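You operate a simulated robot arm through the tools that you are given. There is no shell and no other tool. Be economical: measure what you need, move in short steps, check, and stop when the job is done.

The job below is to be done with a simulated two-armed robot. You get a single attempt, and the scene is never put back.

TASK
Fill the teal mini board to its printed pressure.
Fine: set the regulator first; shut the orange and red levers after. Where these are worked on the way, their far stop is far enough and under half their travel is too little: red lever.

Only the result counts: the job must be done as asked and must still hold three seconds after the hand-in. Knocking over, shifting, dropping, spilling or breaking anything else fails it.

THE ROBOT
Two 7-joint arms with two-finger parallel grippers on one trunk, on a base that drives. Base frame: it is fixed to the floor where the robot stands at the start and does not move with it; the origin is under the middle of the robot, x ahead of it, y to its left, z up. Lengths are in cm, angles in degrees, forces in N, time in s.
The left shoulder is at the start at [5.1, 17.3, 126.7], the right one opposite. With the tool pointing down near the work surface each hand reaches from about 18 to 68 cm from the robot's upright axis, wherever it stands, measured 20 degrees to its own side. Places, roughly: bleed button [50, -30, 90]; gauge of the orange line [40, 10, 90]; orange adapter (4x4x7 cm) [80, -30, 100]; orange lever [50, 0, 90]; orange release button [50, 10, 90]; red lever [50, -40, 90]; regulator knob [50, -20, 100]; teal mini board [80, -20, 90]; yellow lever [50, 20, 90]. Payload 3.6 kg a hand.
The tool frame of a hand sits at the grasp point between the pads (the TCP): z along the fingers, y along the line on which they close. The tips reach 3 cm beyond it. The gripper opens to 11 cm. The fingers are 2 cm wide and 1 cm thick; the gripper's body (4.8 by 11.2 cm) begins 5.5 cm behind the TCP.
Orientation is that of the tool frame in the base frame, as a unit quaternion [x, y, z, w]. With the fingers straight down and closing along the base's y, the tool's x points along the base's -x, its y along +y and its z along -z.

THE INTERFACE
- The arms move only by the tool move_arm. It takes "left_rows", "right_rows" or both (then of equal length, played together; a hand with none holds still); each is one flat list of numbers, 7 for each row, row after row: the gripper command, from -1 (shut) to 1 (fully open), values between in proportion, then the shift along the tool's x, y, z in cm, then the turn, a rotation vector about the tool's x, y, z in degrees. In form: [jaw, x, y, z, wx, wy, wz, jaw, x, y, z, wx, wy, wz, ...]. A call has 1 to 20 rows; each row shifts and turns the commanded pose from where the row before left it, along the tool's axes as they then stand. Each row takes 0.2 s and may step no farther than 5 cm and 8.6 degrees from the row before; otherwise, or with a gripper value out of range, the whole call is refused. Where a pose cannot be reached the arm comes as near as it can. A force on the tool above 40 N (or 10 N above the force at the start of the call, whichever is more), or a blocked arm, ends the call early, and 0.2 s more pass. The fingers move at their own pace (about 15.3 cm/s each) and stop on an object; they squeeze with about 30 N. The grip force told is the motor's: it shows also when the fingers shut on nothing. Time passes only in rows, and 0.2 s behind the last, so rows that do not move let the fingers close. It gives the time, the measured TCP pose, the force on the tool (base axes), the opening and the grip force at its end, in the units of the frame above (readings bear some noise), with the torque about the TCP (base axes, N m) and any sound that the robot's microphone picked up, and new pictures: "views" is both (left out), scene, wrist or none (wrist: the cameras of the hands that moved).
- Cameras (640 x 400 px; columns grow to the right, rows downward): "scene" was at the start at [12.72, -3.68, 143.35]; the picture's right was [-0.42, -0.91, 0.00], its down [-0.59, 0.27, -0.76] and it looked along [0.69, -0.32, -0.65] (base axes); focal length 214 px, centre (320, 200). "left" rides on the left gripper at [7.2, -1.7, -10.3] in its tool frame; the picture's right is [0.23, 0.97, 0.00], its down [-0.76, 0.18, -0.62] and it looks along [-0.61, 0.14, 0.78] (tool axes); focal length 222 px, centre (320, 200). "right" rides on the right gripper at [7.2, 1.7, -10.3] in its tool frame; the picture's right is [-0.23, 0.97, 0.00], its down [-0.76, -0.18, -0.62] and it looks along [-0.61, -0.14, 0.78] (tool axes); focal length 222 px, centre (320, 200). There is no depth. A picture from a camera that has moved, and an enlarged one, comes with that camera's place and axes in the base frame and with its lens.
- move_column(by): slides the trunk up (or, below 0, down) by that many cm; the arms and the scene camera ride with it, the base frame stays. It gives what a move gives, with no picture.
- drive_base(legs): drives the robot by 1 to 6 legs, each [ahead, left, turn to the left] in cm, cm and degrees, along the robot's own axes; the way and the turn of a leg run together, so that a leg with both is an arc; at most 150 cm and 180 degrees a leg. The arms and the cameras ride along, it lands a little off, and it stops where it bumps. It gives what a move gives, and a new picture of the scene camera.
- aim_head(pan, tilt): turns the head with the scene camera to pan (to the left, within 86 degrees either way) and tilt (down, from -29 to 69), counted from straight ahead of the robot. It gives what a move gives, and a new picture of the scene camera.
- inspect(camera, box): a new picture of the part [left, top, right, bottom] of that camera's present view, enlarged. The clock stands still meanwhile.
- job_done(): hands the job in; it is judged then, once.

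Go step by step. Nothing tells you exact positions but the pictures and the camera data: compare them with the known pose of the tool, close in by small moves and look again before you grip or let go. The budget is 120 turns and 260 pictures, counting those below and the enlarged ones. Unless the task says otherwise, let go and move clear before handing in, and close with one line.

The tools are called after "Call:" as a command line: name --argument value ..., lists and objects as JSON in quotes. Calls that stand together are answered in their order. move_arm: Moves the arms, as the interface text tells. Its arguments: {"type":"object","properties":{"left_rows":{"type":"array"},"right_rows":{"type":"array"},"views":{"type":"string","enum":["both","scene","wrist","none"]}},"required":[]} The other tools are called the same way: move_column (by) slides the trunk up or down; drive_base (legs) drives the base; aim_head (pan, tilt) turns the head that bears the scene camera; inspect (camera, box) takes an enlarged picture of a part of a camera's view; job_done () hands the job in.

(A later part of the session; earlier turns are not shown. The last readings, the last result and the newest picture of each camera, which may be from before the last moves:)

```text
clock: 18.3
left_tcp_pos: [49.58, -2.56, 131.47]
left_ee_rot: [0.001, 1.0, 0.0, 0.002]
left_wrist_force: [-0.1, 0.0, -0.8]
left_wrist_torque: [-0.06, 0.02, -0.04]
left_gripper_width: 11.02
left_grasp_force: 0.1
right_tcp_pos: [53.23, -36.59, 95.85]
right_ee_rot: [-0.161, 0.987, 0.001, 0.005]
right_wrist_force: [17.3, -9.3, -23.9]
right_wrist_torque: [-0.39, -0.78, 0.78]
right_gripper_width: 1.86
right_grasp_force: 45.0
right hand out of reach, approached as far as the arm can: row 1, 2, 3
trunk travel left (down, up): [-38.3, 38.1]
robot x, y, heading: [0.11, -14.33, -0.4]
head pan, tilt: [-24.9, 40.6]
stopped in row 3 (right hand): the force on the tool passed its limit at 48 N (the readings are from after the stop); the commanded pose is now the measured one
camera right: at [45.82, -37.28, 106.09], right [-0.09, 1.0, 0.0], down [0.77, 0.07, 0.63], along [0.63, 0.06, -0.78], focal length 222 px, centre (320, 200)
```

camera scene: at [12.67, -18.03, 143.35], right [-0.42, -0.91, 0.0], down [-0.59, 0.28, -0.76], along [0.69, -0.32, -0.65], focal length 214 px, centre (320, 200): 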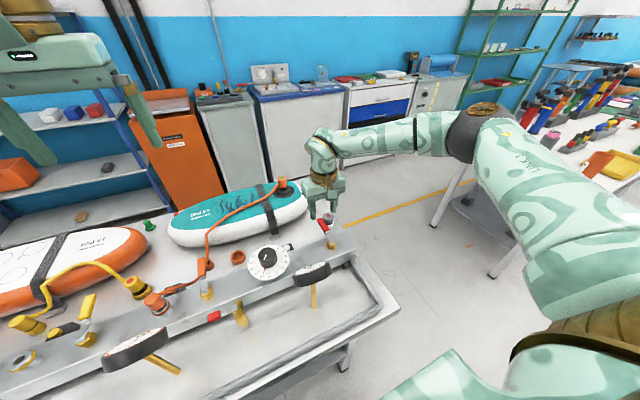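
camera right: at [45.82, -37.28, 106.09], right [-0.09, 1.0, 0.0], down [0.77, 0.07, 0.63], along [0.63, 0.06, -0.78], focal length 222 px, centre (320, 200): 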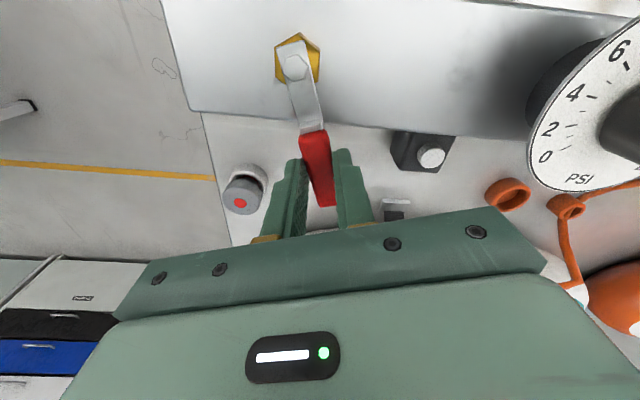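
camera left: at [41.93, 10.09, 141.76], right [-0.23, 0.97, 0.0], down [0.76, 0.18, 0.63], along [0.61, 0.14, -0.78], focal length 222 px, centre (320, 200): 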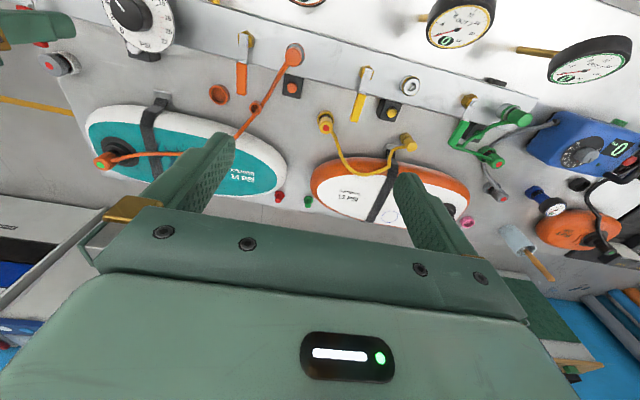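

The wrist joint limits at about -18°. I'll let go, rise, straighten the hand, and push the handle round with closed fingers from its -y side.

Call:
move_arm --right_rows '[-0.3, 0, 0, 0, 0, 0, 0, -0.3, 0, 0, 0, 0, 0, 0, -0.3, 0, 0, -3, 0, 0, 6, -0.3, 0, 0, -3, 0, 0, 6, -1, 0, 0, 0, 0, 0, 6.5, -1, -1.2, -2.5, 0, 0, 0, 0, -1, 0, 0, 0, 0, 0, 0]'

Call:
inspect --camera "scene" --box '[260, 170, 380, 270]'

```text
clock: 19.9
left_tcp_pos: [49.33, -2.47, 131.52]
left_ee_rot: [0.001, 1.0, -0.001, 0.003]
left_wrist_force: [0.5, 0.2, -0.5]
left_wrist_torque: [0.0, 0.0, -0.02]
left_gripper_width: 11.02
left_grasp_force: 0.0
right_tcp_pos: [54.08, -38.95, 102.17]
right_ee_rot: [0.001, 1.0, 0.004, 0.003]
right_wrist_force: [0.0, 0.6, -0.2]
right_wrist_torque: [-0.02, 0.02, 0.0]
right_gripper_width: 0.0
right_grasp_force: 30.7
trunk travel left (down, up): [-38.3, 38.1]
robot x, y, heading: [-0.28, -14.12, -0.5]
head pan, tilt: [-24.9, 40.6]
camera scene: at [12.69, -17.87, 143.35], right [-0.42, -0.91, 0.0], down [-0.59, 0.28, -0.76], along [0.69, -0.32, -0.65], focal length 214 px, centre (320, 200)
camera right: at [46.73, -37.24, 112.53], right [0.23, 0.97, 0.01], down [0.76, -0.18, 0.63], along [0.61, -0.14, -0.78], focal length 222 px, centre (320, 200)
```

scene: 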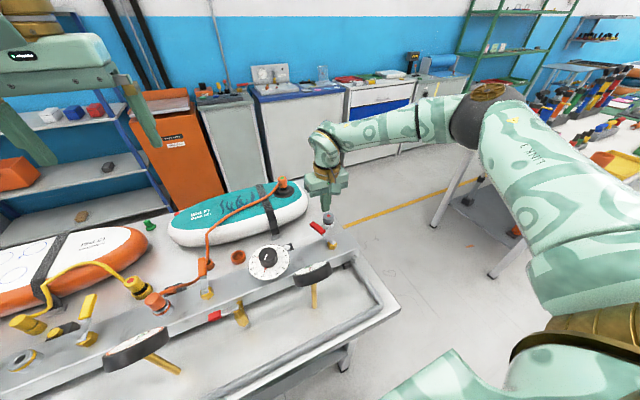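
right: 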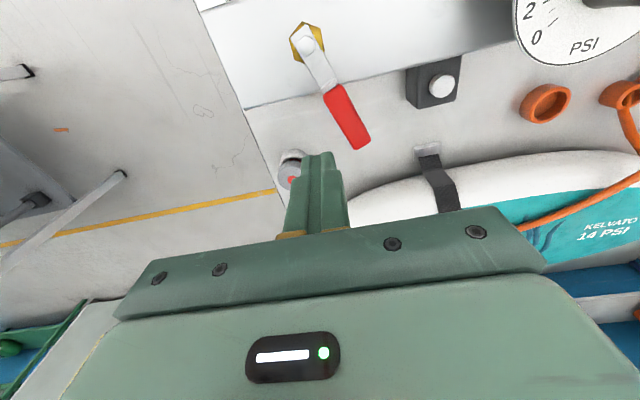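

```text
4.00 times, centred on (320, 220) of scene
camera zoom: at [12.69, -17.87, 143.35], right [-0.42, -0.91, 0.0], down [-0.59, 0.28, -0.76], along [0.69, -0.32, -0.65], focal length 858 px, centre (320, 120)
```

zoom: 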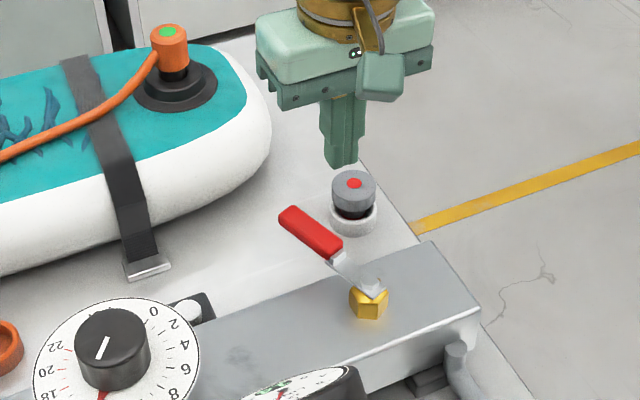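

The lever stays at about 20°. I'll lower the closed fingers on the -y side and push along the arc to about 60°.

Call:
move_arm --right_rows '[-1, -0.2, -0.6, 2, 0, 0, 0, -1, 0, 0, 2.5, 0, 0, 0, -1, 0, 0, 2.5, 0, 0, 0, -1, 0.1, 0.7, 0, 0, 0, 0, -1, 0.1, 0.6, 0, 0, 0, 0, -1, 0.05, 0.63, 0, 0, 0, 0, -1, 0.05, 0.64, 0, 0, 0, 0, -1, 0.25, 0.78, 0, 0, 0, 0, -1, 0.3, 0.78, 0, 0, 0, 0, -1, 0.46, 0.69, 0, 0, 0, 0, -1, 0.46, 0.68, 0, 0, 0, 0, -1, 0, 0, 0, 0, 0, 0]' --views "wrist"

Call:
inspect --camera "scene" --box '[260, 170, 380, 270]'

```text
clock: 22.5
left_tcp_pos: [49.28, -2.58, 131.64]
left_ee_rot: [0.001, 1.0, -0.001, 0.003]
left_wrist_force: [0.0, 1.0, 0.0]
left_wrist_torque: [0.0, -0.01, -0.02]
left_gripper_width: 11.02
left_grasp_force: 0.1
right_tcp_pos: [52.57, -33.85, 95.13]
right_ee_rot: [0.001, 1.0, 0.005, 0.004]
right_wrist_force: [0.1, -0.3, -0.2]
right_wrist_torque: [-0.04, -0.05, 0.04]
right_gripper_width: 0.0
right_grasp_force: 29.8
trunk travel left (down, up): [-38.3, 38.1]
robot x, y, heading: [0.0, -14.25, -0.4]
head pan, tilt: [-24.9, 40.6]
camera right: at [45.26, -32.23, 105.43], right [0.23, 0.97, 0.01], down [0.76, -0.18, 0.63], along [0.61, -0.13, -0.78], focal length 222 px, centre (320, 200)
```

right: 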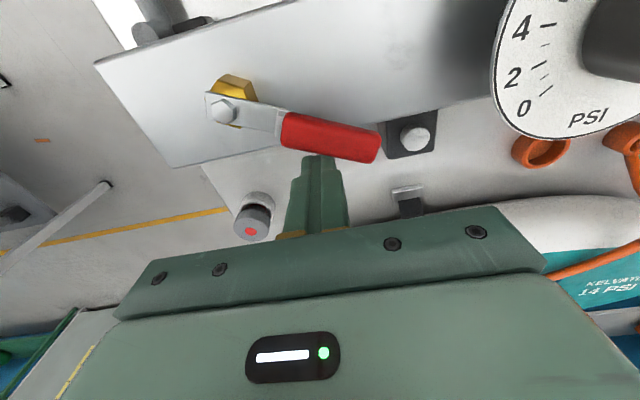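

```text
4.00 times, centred on (320, 220) of scene
camera zoom: at [12.7, -17.95, 143.34], right [-0.42, -0.91, 0.0], down [-0.59, 0.28, -0.76], along [0.69, -0.32, -0.65], focal length 858 px, centre (320, 120)
```

zoom: 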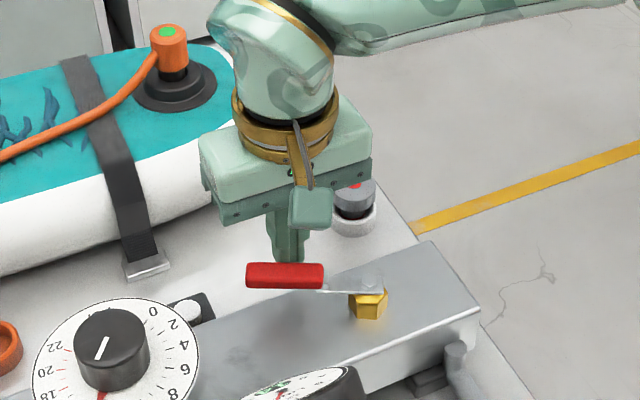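

The lever is past 60°. I'll push on to the far stop.

Call:
move_arm --right_rows '[-1, 0.6, 0.54, 0, 0, 0, 0, -1, 0.65, 0.54, 0, 0, 0, 0, -1, 0.7, 0.4, 0, 0, 0, 0, -1, 0.78, 0.32, 0, 0, 0, 0, -1, 0.53, 0.15, 0, 0, 0, 0, -1, 0.4, 0.1, 0, 0, 0, 0, -1, 0, 0, 0, 0, 0, 0]' --views "wrist"

Call:
inspect --camera "scene" --box '[260, 170, 380, 270]'

```text
clock: 24.1
left_tcp_pos: [49.36, -2.56, 131.47]
left_ee_rot: [0.001, 1.0, -0.001, 0.001]
left_wrist_force: [-0.8, 1.1, 0.3]
left_wrist_torque: [-0.02, -0.06, -0.03]
left_gripper_width: 10.98
left_grasp_force: 0.0
right_tcp_pos: [49.67, -32.21, 95.52]
right_ee_rot: [0.002, 1.0, 0.004, 0.011]
right_wrist_force: [20.1, -5.3, -6.4]
right_wrist_torque: [-0.07, -0.4, 0.11]
right_gripper_width: 0.0
right_grasp_force: 30.0
trunk travel left (down, up): [-38.3, 38.1]
robot x, y, heading: [0.21, -14.53, -0.1]
head pan, tilt: [-24.9, 40.6]
stopped in row 7 (right hand): the force on the tool passed its limit at 41 N (the readings are from after the stop); the commanded pose is now the measured one
camera right: at [42.32, -30.42, 105.69], right [0.23, 0.97, 0.01], down [0.75, -0.19, 0.64], along [0.62, -0.14, -0.77], focal length 222 px, centre (320, 200)
```

right: 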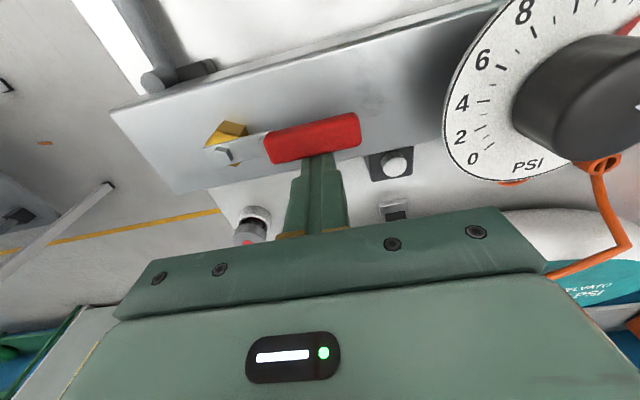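

```text
4.00 times, centred on (320, 220) of scene
camera zoom: at [12.99, -17.93, 143.31], right [-0.42, -0.91, 0.0], down [-0.59, 0.28, -0.76], along [0.69, -0.32, -0.65], focal length 858 px, centre (320, 120)
```

zoom: 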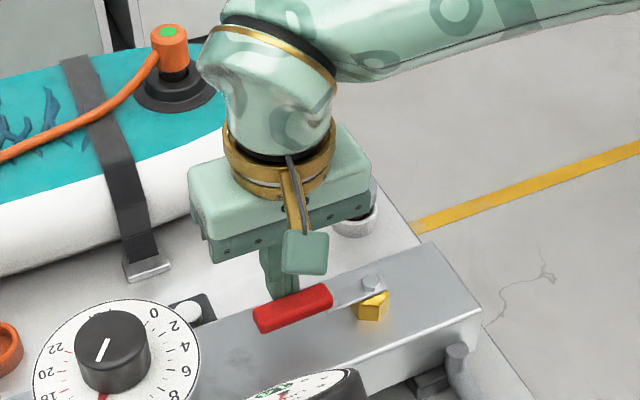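

The lever is at its far stop. I'll back off, rise and read the LINE gauge.

Call:
move_arm --right_rows '[-1, -1.5, -0.3, 0, 0, 0, 0, -1, -0.5, -0.5, -3, 0, 0, 0, -1, 0, 0, -4, 0, 0, 0, -1, 0, 0, -4, 0, 0, 0, -1, 0, 0, 0, 0, 0, 0]'

Call:
inspect --camera "scene" --box '[270, 250, 350, 300]'

Call:
inspect --camera "scene" --box '[90, 220, 260, 380]'

```text
clock: 25.3
left_tcp_pos: [49.37, -2.68, 131.58]
left_ee_rot: [0.002, 1.0, 0.0, 0.002]
left_wrist_force: [-0.1, 0.6, -0.3]
left_wrist_torque: [0.01, 0.0, 0.0]
left_gripper_width: 10.98
left_grasp_force: 0.1
right_tcp_pos: [51.44, -33.12, 106.75]
right_ee_rot: [0.001, 1.0, 0.004, 0.009]
right_wrist_force: [-0.1, -0.8, -0.5]
right_wrist_torque: [-0.01, 0.01, -0.01]
right_gripper_width: 0.01
right_grasp_force: 29.6
trunk travel left (down, up): [-38.3, 38.1]
robot x, y, heading: [0.17, -14.35, -0.2]
head pan, tilt: [-24.9, 40.6]
camera scene: at [12.79, -17.98, 143.34], right [-0.42, -0.91, 0.0], down [-0.59, 0.28, -0.76], along [0.69, -0.32, -0.65], focal length 214 px, centre (320, 200)
camera right: at [43.98, -31.38, 117.05], right [0.23, 0.97, 0.01], down [0.75, -0.19, 0.63], along [0.62, -0.14, -0.77], focal length 222 px, centre (320, 200)
```

scene: 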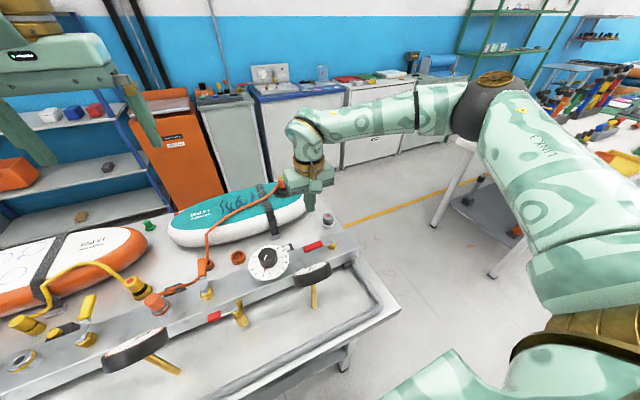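
right: 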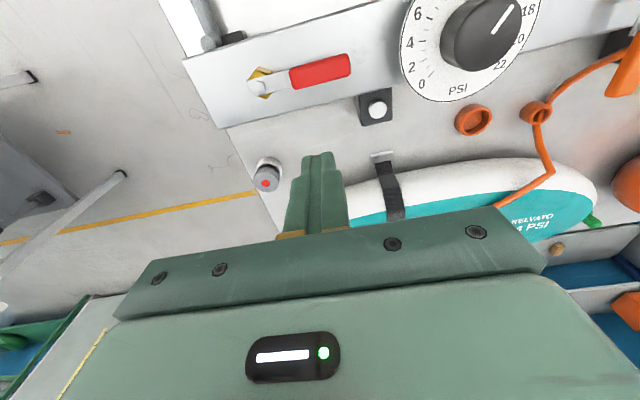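

```text
8.00 times, centred on (310, 275) of scene
camera zoom: at [12.79, -17.98, 143.34], right [-0.42, -0.91, 0.0], down [-0.59, 0.28, -0.76], along [0.69, -0.32, -0.65], focal length 1716 px, centre (400, -400)
```

zoom: 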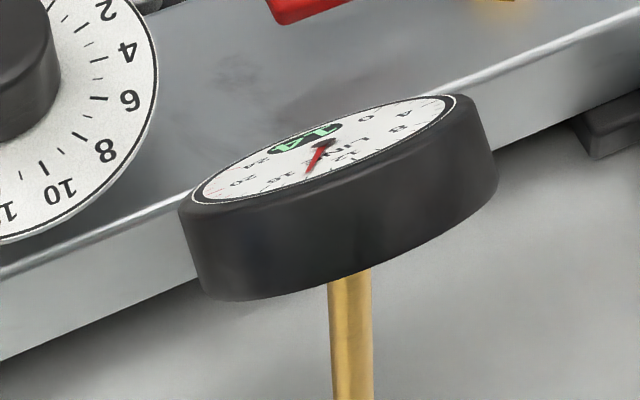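

```text
2.50 times, centred on (175, 300) of scene
camera zoom: at [12.79, -17.98, 143.34], right [-0.42, -0.91, 0.0], down [-0.59, 0.28, -0.76], along [0.69, -0.32, -0.65], focal length 536 px, centre (682, -50)
```

zoom: 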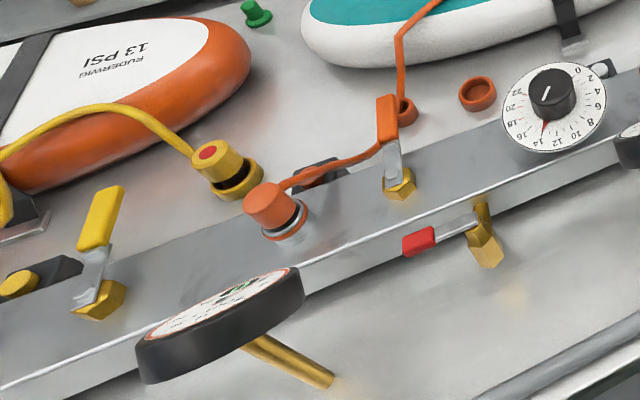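

LINE reads 14, so the supply is open and set right. Next is the orange lever, with its pivot about [47, -3.4] and handle to about [56, -3]. I'll move the right hand away and bring the left one over for a look.

Call:
move_arm --left_rows '[0, 0, 0, 4.5, 0, 0, 0, 0, 0, 0, 4.5, 0, 0, 0, 0, 0, 0, 4.5, 0, 0, 0, 0, -0.5, -0.1, 4.5, 0, 0, 0, 0, -1.5, -0.2, 4.5, 0, 0, 0, 0, 0, 0, 0, 0, 0, 0]' --right_rows '[-1, 0, -4, -2, 0, 0, 0, -1, 0, -4, -2, 0, 0, 0, -1, 0, -4, -2, 0, 0, 0, -1, 0, -2, -2, 0, 0, 0, -1, 0, 0, 0, 0, 0, 0, -1, 0, 0, 0, 0, 0, 0]'

Call:
inspect --camera "left" --box '[200, 20, 460, 190]'

Call:
inspect --camera "scene" --box '[130, 220, 290, 340]'

```text
clock: 26.7
left_tcp_pos: [51.36, -2.89, 109.06]
left_ee_rot: [0.002, 1.0, -0.001, 0.003]
left_wrist_force: [0.8, 0.7, -0.2]
left_wrist_torque: [0.01, -0.02, -0.02]
left_gripper_width: 5.49
left_grasp_force: 0.1
right_tcp_pos: [50.88, -45.76, 113.15]
right_ee_rot: [0.003, 1.0, 0.004, 0.01]
right_wrist_force: [-0.9, 0.7, 0.0]
right_wrist_torque: [-0.02, 0.02, 0.0]
right_gripper_width: 0.01
right_grasp_force: 30.1
right hand out of reach, approached as far as the arm can: row 4
trunk travel left (down, up): [-38.3, 38.1]
robot x, y, heading: [0.19, -14.23, -0.3]
head pan, tilt: [-24.9, 40.6]
camera scene: at [12.66, -17.94, 143.36], right [-0.42, -0.91, 0.0], down [-0.59, 0.28, -0.76], along [0.69, -0.32, -0.65], focal length 214 px, centre (320, 200)
camera right: at [43.42, -43.93, 123.28], right [0.23, 0.97, 0.01], down [0.75, -0.19, 0.64], along [0.62, -0.14, -0.77], focal length 222 px, centre (320, 200)
camera left: at [43.93, -4.61, 119.3], right [-0.22, 0.97, 0.0], down [0.76, 0.18, 0.63], along [0.61, 0.14, -0.78], focal length 222 px, centre (320, 200)
```

scene: 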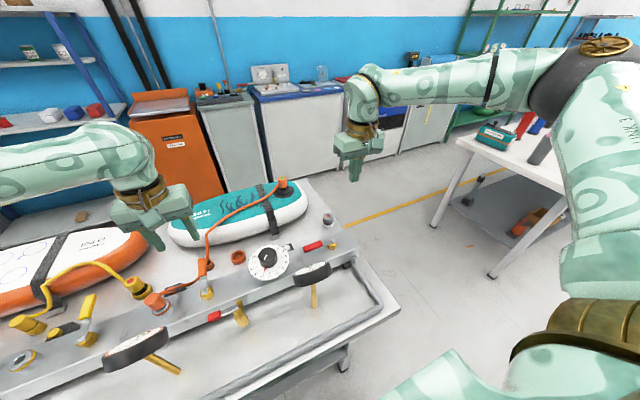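
right: 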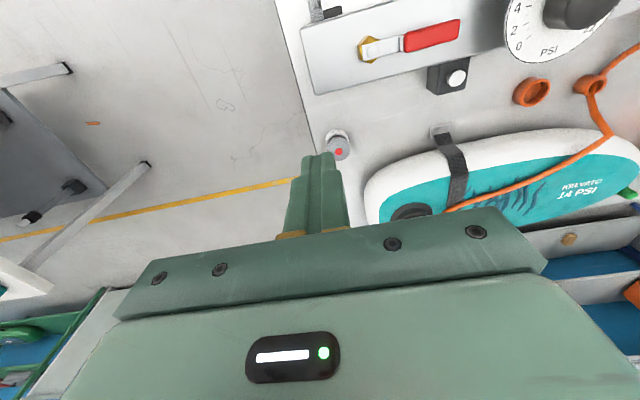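
left: 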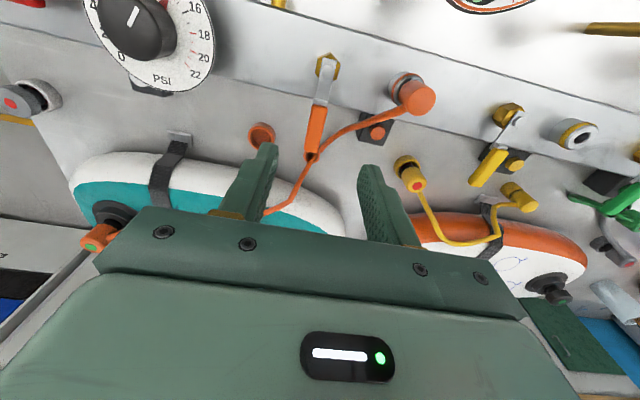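

```text
2.35 times, centred on (330, 105) of left
camera zoom: at [43.93, -4.61, 119.3], right [-0.22, 0.97, 0.0], down [0.76, 0.18, 0.63], along [0.61, 0.14, -0.78], focal length 523 px, centre (296, 424)
```

zoom: 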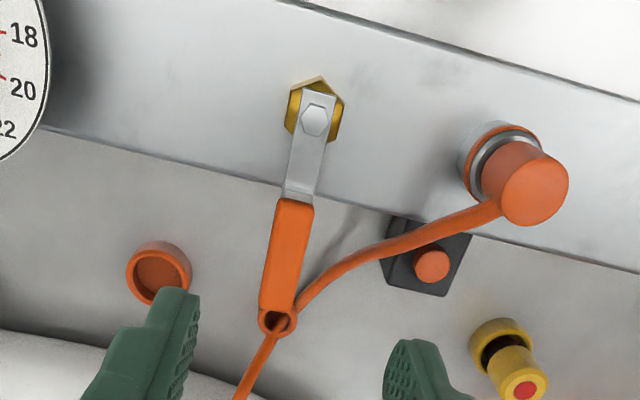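

```text
3.33 times, centred on (210, 280) of scene
camera zoom: at [12.66, -17.94, 143.36], right [-0.42, -0.91, 0.0], down [-0.59, 0.28, -0.76], along [0.69, -0.32, -0.65], focal length 715 px, centre (687, -67)
```

zoom: 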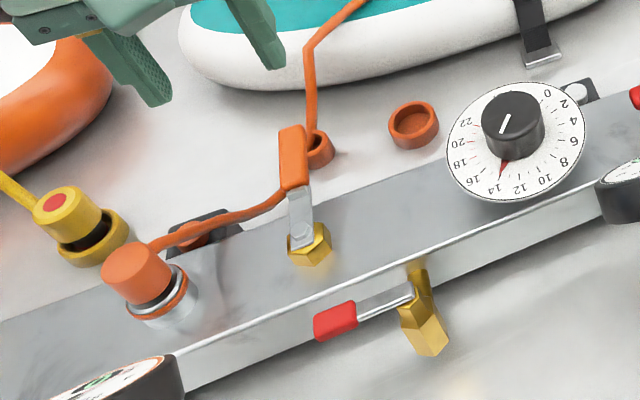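

The orange handle runs along +x at y ≈ -2.9, with the hose clear of it at y ≥ 2. I'll grip it with the left hand and test its direction.

Call:
move_arm --left_rows '[-0.2, -1.1, 0, 4, 0, 0, 0, -0.2, -1.1, 0, 4, 0, 0, 0, -0.2, 0, 0, 3, 0, 0, 0, -0.2, 0, 0, 2.8, 0, 0, 0, -0.5, 0, 0, 0, 0, 0, 0, -0.8, 0, 0, 0, 0, 0, 0, -1, 0, 0, 0, 0, 0, 0]' --views "wrist"

Call:
inspect --camera "scene" --box '[130, 220, 290, 340]'

```text
clock: 28.3
left_tcp_pos: [53.85, -3.09, 95.16]
left_ee_rot: [0.0, 1.0, 0.0, 0.002]
left_wrist_force: [1.9, 3.7, -0.9]
left_wrist_torque: [0.11, -0.83, -0.25]
left_gripper_width: 1.84
left_grasp_force: 44.6
right_tcp_pos: [50.96, -45.62, 113.0]
right_ee_rot: [0.003, 1.0, 0.004, 0.009]
right_wrist_force: [-0.5, -0.1, -1.2]
right_wrist_torque: [0.0, -0.06, -0.03]
right_gripper_width: 0.0
right_grasp_force: 30.0
trunk travel left (down, up): [-38.3, 38.1]
robot x, y, heading: [0.23, -14.16, -0.4]
head pan, tilt: [-24.9, 40.6]
camera left: at [46.4, -4.72, 105.4], right [-0.23, 0.97, 0.0], down [0.76, 0.18, 0.63], along [0.61, 0.14, -0.78], focal length 222 px, centre (320, 200)
```

left: 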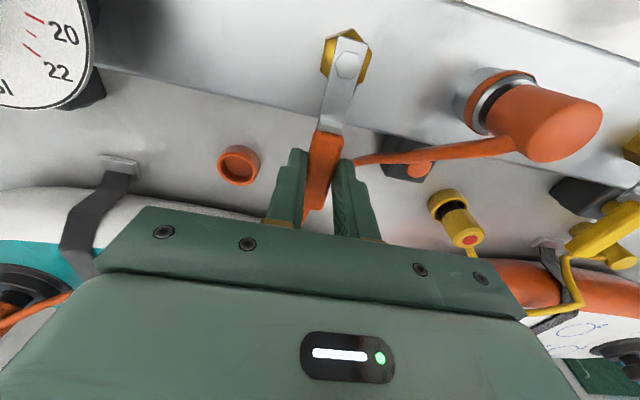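

```text
3.33 times, centred on (210, 280) of scene
camera zoom: at [12.8, -17.9, 143.34], right [-0.42, -0.91, 0.0], down [-0.59, 0.28, -0.76], along [0.69, -0.32, -0.65], focal length 715 px, centre (687, -67)
```

zoom: 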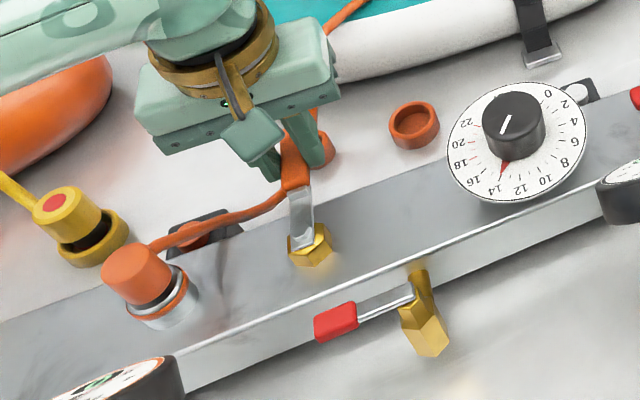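

Gripped. I'll test a small swing toward -y first.

Call:
move_arm --left_rows '[-1, 0.02, -0.54, 0, 0, 0, 5, -1, 0.02, -0.54, 0, 0, 0, 5, -1, 0, 0, 0, 0, 0, 0]' --views "wrist"

```text
clock: 29.1
left_tcp_pos: [53.78, -4.05, 95.2]
left_ee_rot: [0.089, 0.996, 0.0, 0.002]
left_wrist_force: [2.8, 4.8, -6.6]
left_wrist_torque: [0.01, -0.96, -0.33]
left_gripper_width: 1.86
left_grasp_force: 45.0
right_tcp_pos: [51.04, -45.7, 113.1]
right_ee_rot: [0.002, 1.0, 0.002, 0.009]
right_wrist_force: [-0.1, 0.1, 0.0]
right_wrist_torque: [0.0, 0.0, 0.02]
right_gripper_width: 0.01
right_grasp_force: 30.1
trunk travel left (down, up): [-38.3, 38.1]
robot x, y, heading: [-0.15, -13.71, 0.0]
head pan, tilt: [-24.9, 40.6]
camera left: at [46.14, -4.43, 105.42], right [-0.05, 1.0, 0.0], down [0.78, 0.04, 0.63], along [0.63, 0.03, -0.78], focal length 222 px, centre (320, 200)
```

left: 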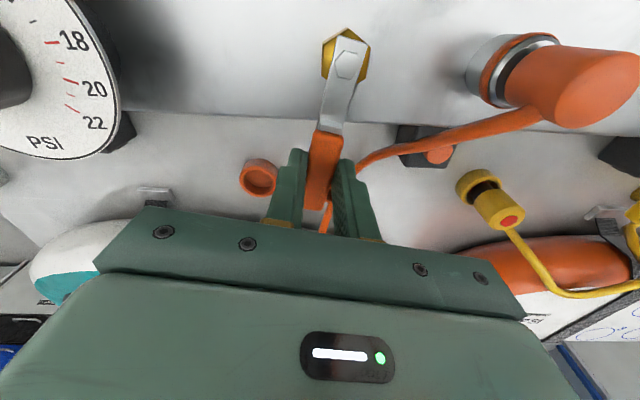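

The lever moves toward -y. The wrist is limited that way, so I'll release, rise, and set up to push with closed fingers from the +y side.

Call:
move_arm --left_rows '[-0.4, 0, 0, 0, 0, 0, 0, -0.4, 0, 0, 0, 0, 0, 0, -0.4, 0, 0, -3.5, 0, 0, 0, -0.4, 0, 0, -3.5, 0, 0, -5, -1, 0, 0, 0, 0, 0, -5, -1, 0, 2.9, 0, 0, 0, 0, -1, 0, 0, 0, 0, 0, 0]'

Call:
inspect --camera "scene" --box '[130, 220, 290, 340]'

```text
clock: 30.7
left_tcp_pos: [53.6, -1.22, 102.31]
left_ee_rot: [0.001, 1.0, 0.001, 0.002]
left_wrist_force: [0.3, -0.9, 0.0]
left_wrist_torque: [0.03, -0.02, 0.0]
left_gripper_width: 0.01
left_grasp_force: 29.5
right_tcp_pos: [51.06, -45.68, 112.99]
right_ee_rot: [0.003, 1.0, 0.004, 0.009]
right_wrist_force: [0.5, -0.3, 0.6]
right_wrist_torque: [-0.02, 0.01, 0.03]
right_gripper_width: 0.0
right_grasp_force: 29.9
trunk travel left (down, up): [-38.3, 38.1]
robot x, y, heading: [0.32, -14.37, -0.5]
head pan, tilt: [-24.9, 40.6]
camera scene: at [12.78, -18.08, 143.34], right [-0.42, -0.91, 0.0], down [-0.59, 0.28, -0.76], along [0.69, -0.32, -0.65], focal length 214 px, centre (320, 200)
camera left: at [46.16, -2.89, 112.51], right [-0.23, 0.97, 0.0], down [0.76, 0.18, 0.63], along [0.61, 0.14, -0.78], focal length 222 px, centre (320, 200)
```

scene: 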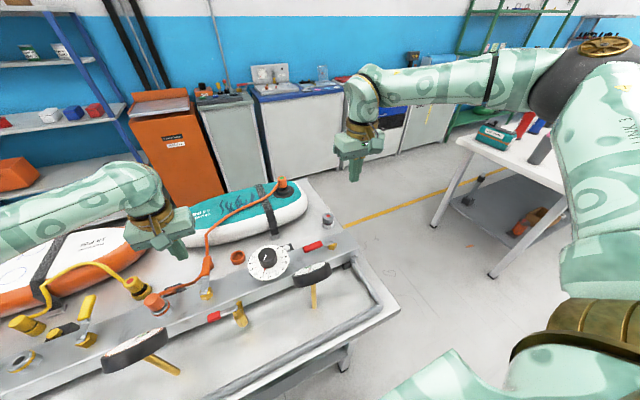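
left: 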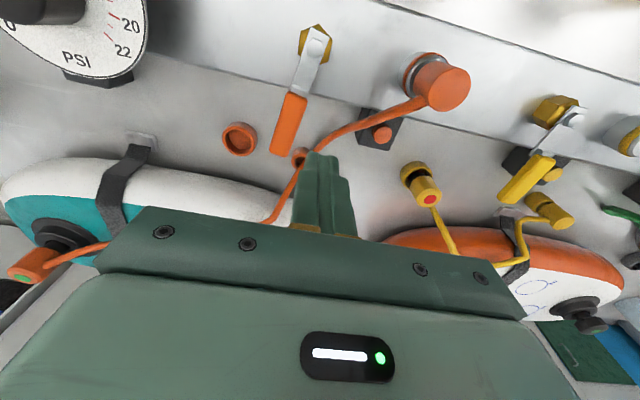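

```text
3.33 times, centred on (210, 280) of scene
camera zoom: at [12.78, -18.08, 143.34], right [-0.42, -0.91, 0.0], down [-0.59, 0.28, -0.76], along [0.69, -0.32, -0.65], focal length 715 px, centre (687, -67)
```

zoom: 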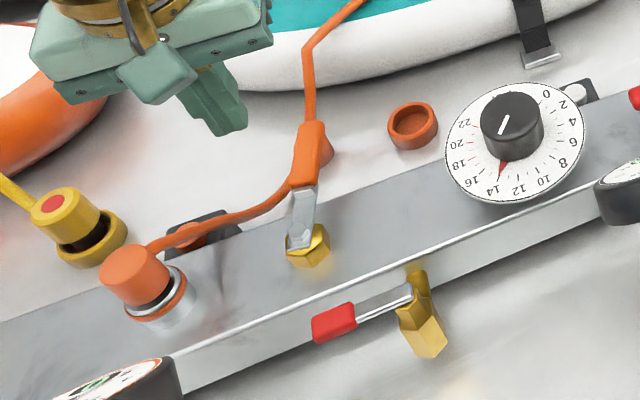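

The fingers are clear of both the handle and the hose. I'll go down and push to about 60°.

Call:
move_arm --left_rows '[-1, 0, 0, 2.5, 0, 0, 0, -1, 0, 0, 2.5, 0, 0, 0, -1, 0, 0, 2.1, 0, 0, 0, -1, -0.1, -0.85, 0, 0, 0, 0, -1, -0.05, -0.55, 0, 0, 0, 0, -1, 0, -0.55, 0, 0, 0, 0, -1, 0.05, -0.55, 0, 0, 0, 0, -1, 0.05, -0.55, 0, 0, 0, 0, -1, 0.27, -0.78, 0, 0, 0, 0, -1, 0.28, -0.78, 0, 0, 0, 0, -1, 0.46, -0.69, 0, 0, 0, 0, -1, 0.46, -0.68, 0, 0, 0, 0, -1, 0, 0, 0, 0, 0, 0]' --views "wrist"

Call:
inspect --camera "scene" --box '[130, 220, 290, 340]'

```text
clock: 33.5
left_tcp_pos: [52.29, -7.13, 95.16]
left_ee_rot: [0.001, 1.0, -0.001, 0.003]
left_wrist_force: [-0.2, 0.8, 0.4]
left_wrist_torque: [-0.01, 0.0, -0.01]
left_gripper_width: 0.0
left_grasp_force: 29.6
right_tcp_pos: [50.91, -45.65, 112.96]
right_ee_rot: [0.003, 1.0, 0.004, 0.008]
right_wrist_force: [0.1, 0.9, 0.6]
right_wrist_torque: [-0.01, 0.0, 0.01]
right_gripper_width: 0.01
right_grasp_force: 29.9
trunk travel left (down, up): [-38.3, 38.1]
robot x, y, heading: [0.19, -14.27, -0.1]
head pan, tilt: [-24.9, 40.6]
camera left: at [44.79, -8.77, 105.33], right [-0.23, 0.97, 0.0], down [0.76, 0.18, 0.63], along [0.61, 0.14, -0.78], focal length 222 px, centre (320, 200)
```

left: 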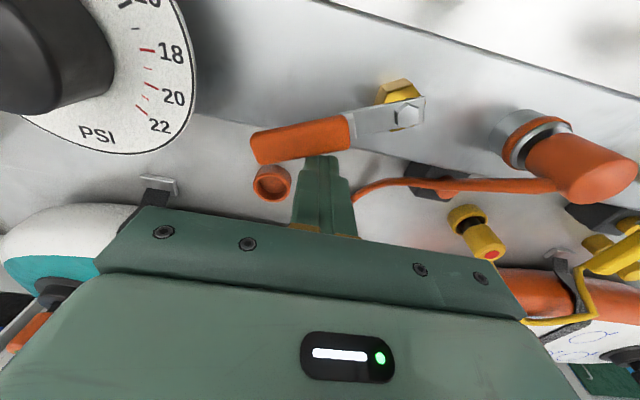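

```text
3.33 times, centred on (210, 280) of scene
camera zoom: at [12.76, -17.96, 143.35], right [-0.42, -0.91, 0.0], down [-0.59, 0.28, -0.76], along [0.69, -0.32, -0.65], focal length 715 px, centre (687, -67)
```

zoom: 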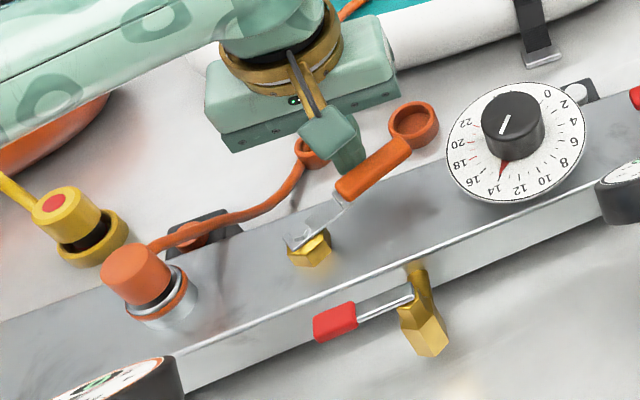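

The lever is at about 60°. I'll finish the swing to its stop and look at the gauge.

Call:
move_arm --left_rows '[-1, 0.6, -0.54, 0, 0, 0, 0, -1, 0.65, -0.54, 0, 0, 0, 0, -1, 0.7, -0.4, 0, 0, 0, 0, -1, 0.75, -0.32, 0, 0, 0, 0, -1, 0.25, -0.1, 0, 0, 0, 0, -1, 0, 0, 0, 0, 0, 0]' --views "scene"

Call:
inspect --camera "scene" --box '[95, 310, 175, 380]'

Call:
inspect --camera "scene" --box '[130, 220, 290, 340]'

```text
clock: 34.9
left_tcp_pos: [49.81, -8.78, 95.16]
left_ee_rot: [0.0, 1.0, 0.001, 0.005]
left_wrist_force: [35.5, 11.8, 9.0]
left_wrist_torque: [0.23, -0.46, -0.21]
left_gripper_width: 0.01
left_grasp_force: 30.1
right_tcp_pos: [51.27, -45.54, 112.91]
right_ee_rot: [0.003, 1.0, 0.003, 0.007]
right_wrist_force: [0.9, 1.4, -0.1]
right_wrist_torque: [0.01, 0.01, -0.02]
right_gripper_width: 0.0
right_grasp_force: 30.1
trunk travel left (down, up): [-38.3, 38.1]
robot x, y, heading: [0.24, -14.57, -0.1]
head pan, tilt: [-24.9, 40.6]
camera scene: at [13.26, -17.78, 143.32], right [-0.42, -0.91, 0.0], down [-0.59, 0.28, -0.76], along [0.68, -0.32, -0.65], focal length 214 px, centre (320, 200)
```

scene: 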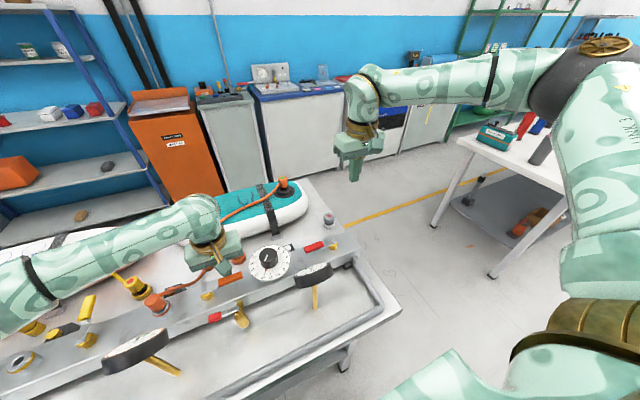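

```text
5.71 times, centred on (135, 345) of scene
camera zoom: at [13.26, -17.78, 143.32], right [-0.42, -0.91, 0.0], down [-0.59, 0.28, -0.76], along [0.68, -0.32, -0.65], focal length 1226 px, centre (1377, -629)
```

zoom: 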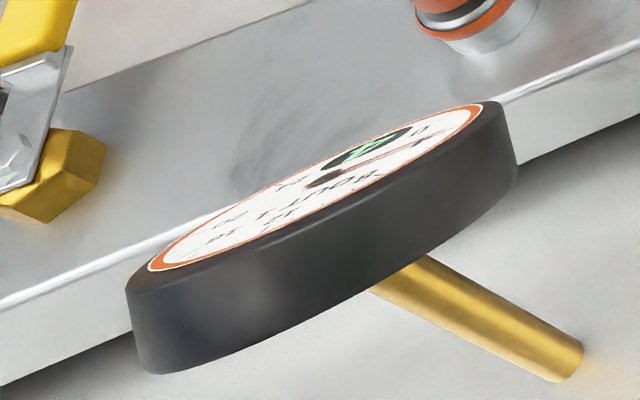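

```text
3.33 times, centred on (210, 280) of scene
camera zoom: at [13.26, -17.78, 143.32], right [-0.42, -0.91, 0.0], down [-0.59, 0.28, -0.76], along [0.68, -0.32, -0.65], focal length 715 px, centre (687, -67)
```

zoom: 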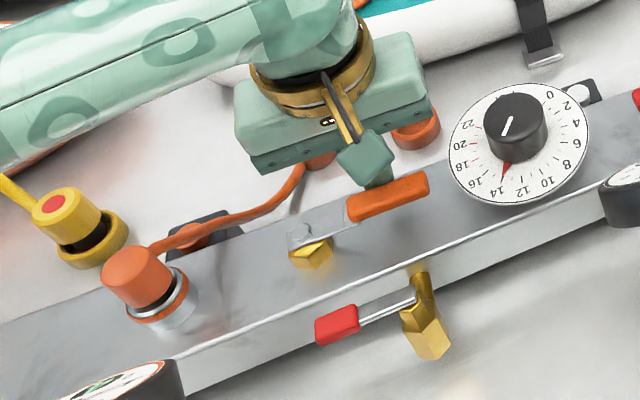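

The orange lever is fully open. I'll back off and raise the left hand so its camera can watch the OUT 1 gauge.

Call:
move_arm --left_rows '[-1, -1.5, 0.3, 0, 0, 0, 0, -1, 0, 0.5, -4, 0, 0, 0, -1, 0.5, 0, -4.5, 0, 0, 0, -1, 2, 0, -4, 0, 0, 0, -1, 3, 2, -3, 0, 0, 0, -1, 3, 3, -2, 0, 0, 0, -1, 3, 3, 0, 0, 0, 0, -1, 0, 0, 0, 0, 0, 0]' --views "both"

```text
clock: 36.7
left_tcp_pos: [38.96, -0.65, 112.53]
left_ee_rot: [0.001, 1.0, 0.0, 0.001]
left_wrist_force: [0.4, -0.8, 0.5]
left_wrist_torque: [0.03, 0.04, -0.01]
left_gripper_width: 0.01
left_grasp_force: 29.7
right_tcp_pos: [51.02, -45.78, 113.0]
right_ee_rot: [0.003, 1.0, 0.005, 0.008]
right_wrist_force: [0.3, -0.1, -0.1]
right_wrist_torque: [-0.02, -0.02, 0.01]
right_gripper_width: 0.0
right_grasp_force: 30.1
trunk travel left (down, up): [-38.3, 38.1]
robot x, y, heading: [-0.01, -14.2, -0.3]
head pan, tilt: [-24.9, 40.6]
camera scene: at [12.81, -18.06, 143.33], right [-0.42, -0.91, 0.0], down [-0.59, 0.28, -0.76], along [0.69, -0.32, -0.65], focal length 214 px, centre (320, 200)
camera left: at [31.55, -2.27, 122.83], right [-0.23, 0.97, 0.0], down [0.76, 0.18, 0.63], along [0.61, 0.14, -0.78], focal length 222 px, centre (320, 200)
```

scene: 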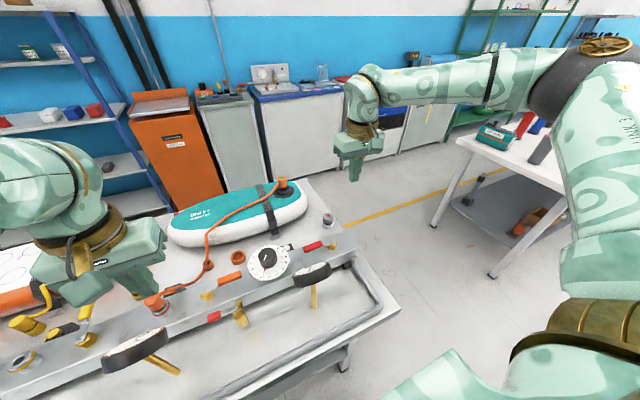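
left: 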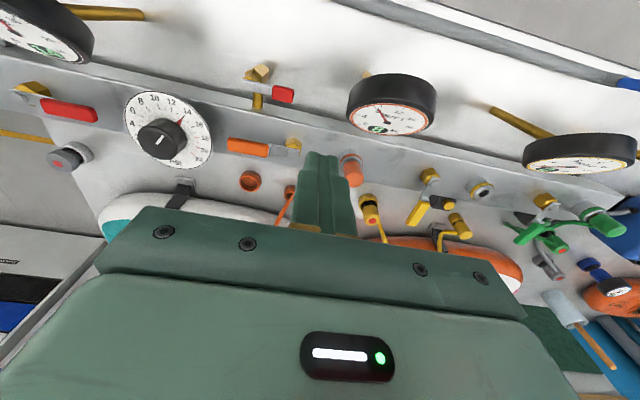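

Call:
inspect --camera "left" --box '[345, 90, 435, 146]'

Call:
inspect --camera "left" --box '[0, 0, 240, 190]'

```text
7.11 times, centred on (390, 118) of left
camera zoom: at [31.55, -2.27, 122.83], right [-0.23, 0.97, 0.0], down [0.76, 0.18, 0.63], along [0.61, 0.14, -0.78], focal length 1580 px, centre (-178, 783)
```

zoom: 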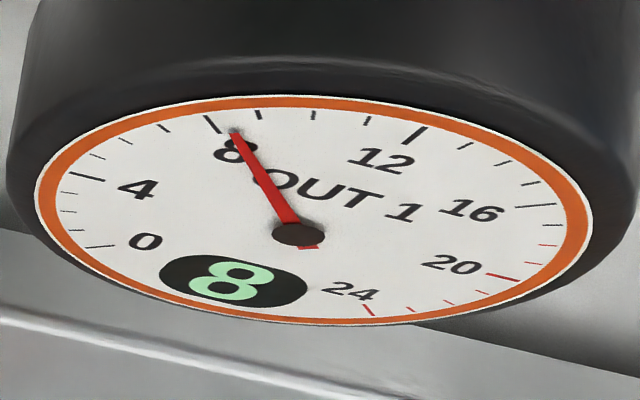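

```text
2.11 times, centred on (120, 95) of left
camera zoom: at [31.55, -2.27, 122.83], right [-0.23, 0.97, 0.0], down [0.76, 0.18, 0.63], along [0.61, 0.14, -0.78], focal length 468 px, centre (741, 421)
```

zoom: 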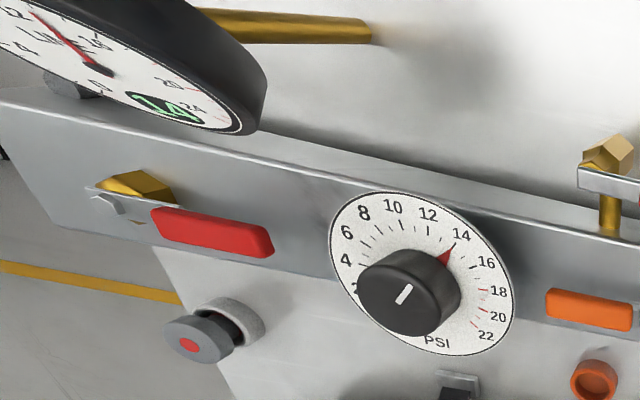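

OUT 1 is at 8 PSI and rising, and LINE is at 14. I'll wait with the hands still.

Call:
move_arm --left_rows '[-1, 0, 0, 0, 0, 0, 0, -1, 0, 0, 0, 0, 0, 0, -1, 0, 0, 0, 0, 0, 0, -1, 0, 0, 0, 0, 0, 0, -1, 0, 0, 0, 0, 0, 0, -1, 0, 0, 0, 0, 0, 0, -1, 0, 0, 0, 0, 0, 0, -1, 0, 0, 0, 0, 0, 0, -1, 0, 0, 0, 0, 0, 0, -1, 0, 0, 0, 0, 0, 0, -1, 0, 0, 0, 0, 0, 0, -1, 0, 0, 0, 0, 0, 0]' --views "none"

Call:
inspect --camera "left" --box '[345, 90, 435, 146]'

```text
clock: 39.3
left_tcp_pos: [38.96, -0.43, 112.64]
left_ee_rot: [0.001, 1.0, -0.001, 0.003]
left_wrist_force: [-0.5, 0.2, 0.0]
left_wrist_torque: [0.02, 0.0, 0.02]
left_gripper_width: 0.0
left_grasp_force: 30.0
right_tcp_pos: [51.0, -45.56, 112.91]
right_ee_rot: [0.003, 1.0, 0.004, 0.009]
right_wrist_force: [0.0, 0.1, 0.8]
right_wrist_torque: [0.02, 0.01, -0.02]
right_gripper_width: 0.0
right_grasp_force: 30.4
trunk travel left (down, up): [-38.3, 38.1]
robot x, y, heading: [-0.1, -14.24, 0.0]
head pan, tilt: [-24.9, 40.6]
```

```text
7.11 times, centred on (390, 118) of left
camera zoom: at [31.53, -2.21, 122.83], right [-0.23, 0.97, 0.0], down [0.76, 0.18, 0.63], along [0.61, 0.14, -0.78], focal length 1580 px, centre (-178, 783)
```

zoom: 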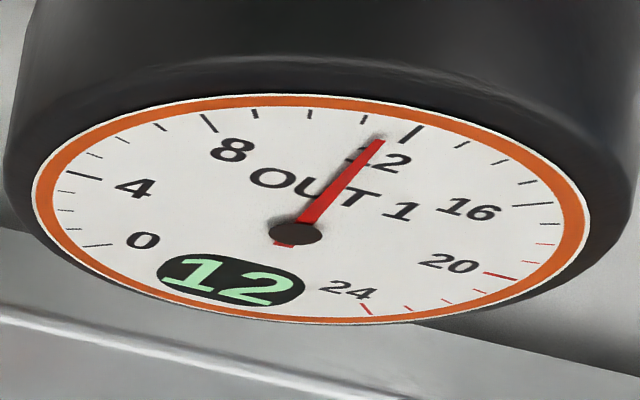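

It's at about 12 and approaching 14. I'll wait 4 s more.

Call:
move_arm --left_rows '[-1, 0, 0, 0, 0, 0, 0, -1, 0, 0, 0, 0, 0, 0, -1, 0, 0, 0, 0, 0, 0, -1, 0, 0, 0, 0, 0, 0, -1, 0, 0, 0, 0, 0, 0, -1, 0, 0, 0, 0, 0, 0, -1, 0, 0, 0, 0, 0, 0, -1, 0, 0, 0, 0, 0, 0, -1, 0, 0, 0, 0, 0, 0, -1, 0, 0, 0, 0, 0, 0, -1, 0, 0, 0, 0, 0, 0, -1, 0, 0, 0, 0, 0, 0, -1, 0, 0, 0, 0, 0, 0, -1, 0, 0, 0, 0, 0, 0, -1, 0, 0, 0, 0, 0, 0, -1, 0, 0, 0, 0, 0, 0, -1, 0, 0, 0, 0, 0, 0, -1, 0, 0, 0, 0, 0, 0, -1, 0, 0, 0, 0, 0, 0, -1, 0, 0, 0, 0, 0, 0]' --views "none"

Call:
inspect --camera "left" --box '[345, 90, 435, 146]'

Call:
inspect --camera "left" --box '[220, 50, 320, 170]'

```text
clock: 43.5
left_tcp_pos: [38.89, -0.61, 112.69]
left_ee_rot: [0.001, 1.0, -0.001, 0.003]
left_wrist_force: [0.7, 0.1, -1.0]
left_wrist_torque: [0.0, -0.03, -0.02]
left_gripper_width: 0.0
left_grasp_force: 29.9
right_tcp_pos: [50.96, -45.7, 113.02]
right_ee_rot: [0.003, 1.0, 0.004, 0.009]
right_wrist_force: [-0.5, 0.2, 0.6]
right_wrist_torque: [-0.01, -0.01, 0.01]
right_gripper_width: 0.02
right_grasp_force: 30.0
trunk travel left (down, up): [-38.3, 38.1]
robot x, y, heading: [-0.35, -14.14, -0.4]
head pan, tilt: [-24.9, 40.6]
```

```text
7.11 times, centred on (390, 118) of left
camera zoom: at [31.53, -2.21, 122.83], right [-0.23, 0.97, 0.0], down [0.76, 0.18, 0.63], along [0.61, 0.14, -0.78], focal length 1580 px, centre (-178, 783)
```

zoom: 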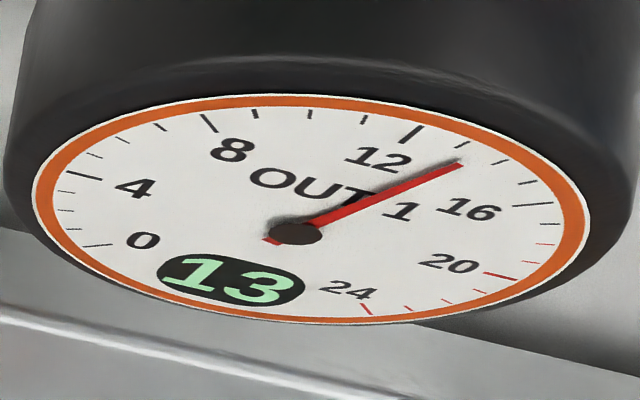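

```text
3.33 times, centred on (270, 110) of left
camera zoom: at [31.53, -2.21, 122.83], right [-0.23, 0.97, 0.0], down [0.76, 0.18, 0.63], along [0.61, 0.14, -0.78], focal length 740 px, centre (487, 500)
```

zoom: 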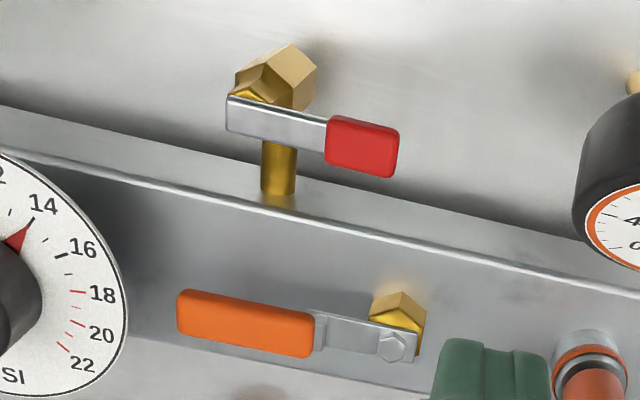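

It's at about 13.3. I'll wait another 4 s.

Call:
move_arm --left_rows '[-1, 0, 0, 0, 0, 0, 0, -1, 0, 0, 0, 0, 0, 0, -1, 0, 0, 0, 0, 0, 0, -1, 0, 0, 0, 0, 0, 0, -1, 0, 0, 0, 0, 0, 0, -1, 0, 0, 0, 0, 0, 0, -1, 0, 0, 0, 0, 0, 0, -1, 0, 0, 0, 0, 0, 0, -1, 0, 0, 0, 0, 0, 0, -1, 0, 0, 0, 0, 0, 0, -1, 0, 0, 0, 0, 0, 0, -1, 0, 0, 0, 0, 0, 0, -1, 0, 0, 0, 0, 0, 0, -1, 0, 0, 0, 0, 0, 0, -1, 0, 0, 0, 0, 0, 0, -1, 0, 0, 0, 0, 0, 0, -1, 0, 0, 0, 0, 0, 0, -1, 0, 0, 0, 0, 0, 0, -1, 0, 0, 0, 0, 0, 0, -1, 0, 0, 0, 0, 0, 0]' --views "none"

Call:
inspect --camera "left" --box '[345, 90, 435, 146]'

Call:
inspect --camera "left" --box '[0, 0, 100, 62]'

```text
clock: 47.7
left_tcp_pos: [39.06, -0.64, 112.56]
left_ee_rot: [0.001, 1.0, 0.0, 0.002]
left_wrist_force: [0.2, 0.7, 0.2]
left_wrist_torque: [-0.03, 0.03, -0.02]
left_gripper_width: 0.01
left_grasp_force: 29.9
right_tcp_pos: [50.86, -45.65, 112.95]
right_ee_rot: [0.004, 1.0, 0.005, 0.009]
right_wrist_force: [-0.6, 0.2, -0.4]
right_wrist_torque: [-0.03, 0.03, -0.01]
right_gripper_width: 0.0
right_grasp_force: 29.9
trunk travel left (down, up): [-38.3, 38.1]
robot x, y, heading: [-0.23, -14.08, 0.2]
head pan, tilt: [-24.9, 40.6]
```

```text
7.11 times, centred on (390, 118) of left
camera zoom: at [31.53, -2.21, 122.83], right [-0.23, 0.97, 0.0], down [0.76, 0.18, 0.63], along [0.61, 0.14, -0.78], focal length 1580 px, centre (-178, 783)
```

zoom: 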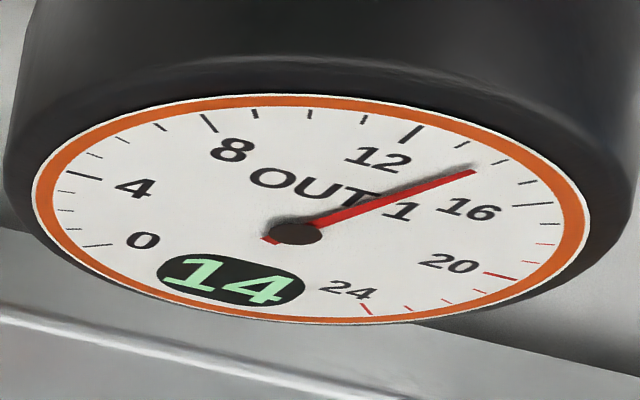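

```text
6.40 times, centred on (50, 31) of left
camera zoom: at [31.53, -2.21, 122.83], right [-0.23, 0.97, 0.0], down [0.76, 0.18, 0.63], along [0.61, 0.14, -0.78], focal length 1422 px, centre (2048, 1282)
```

zoom: 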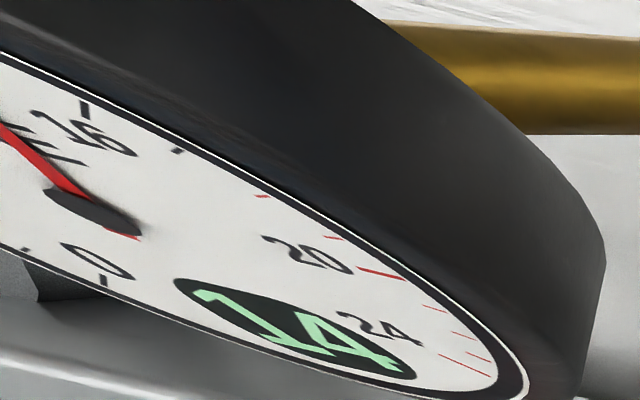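

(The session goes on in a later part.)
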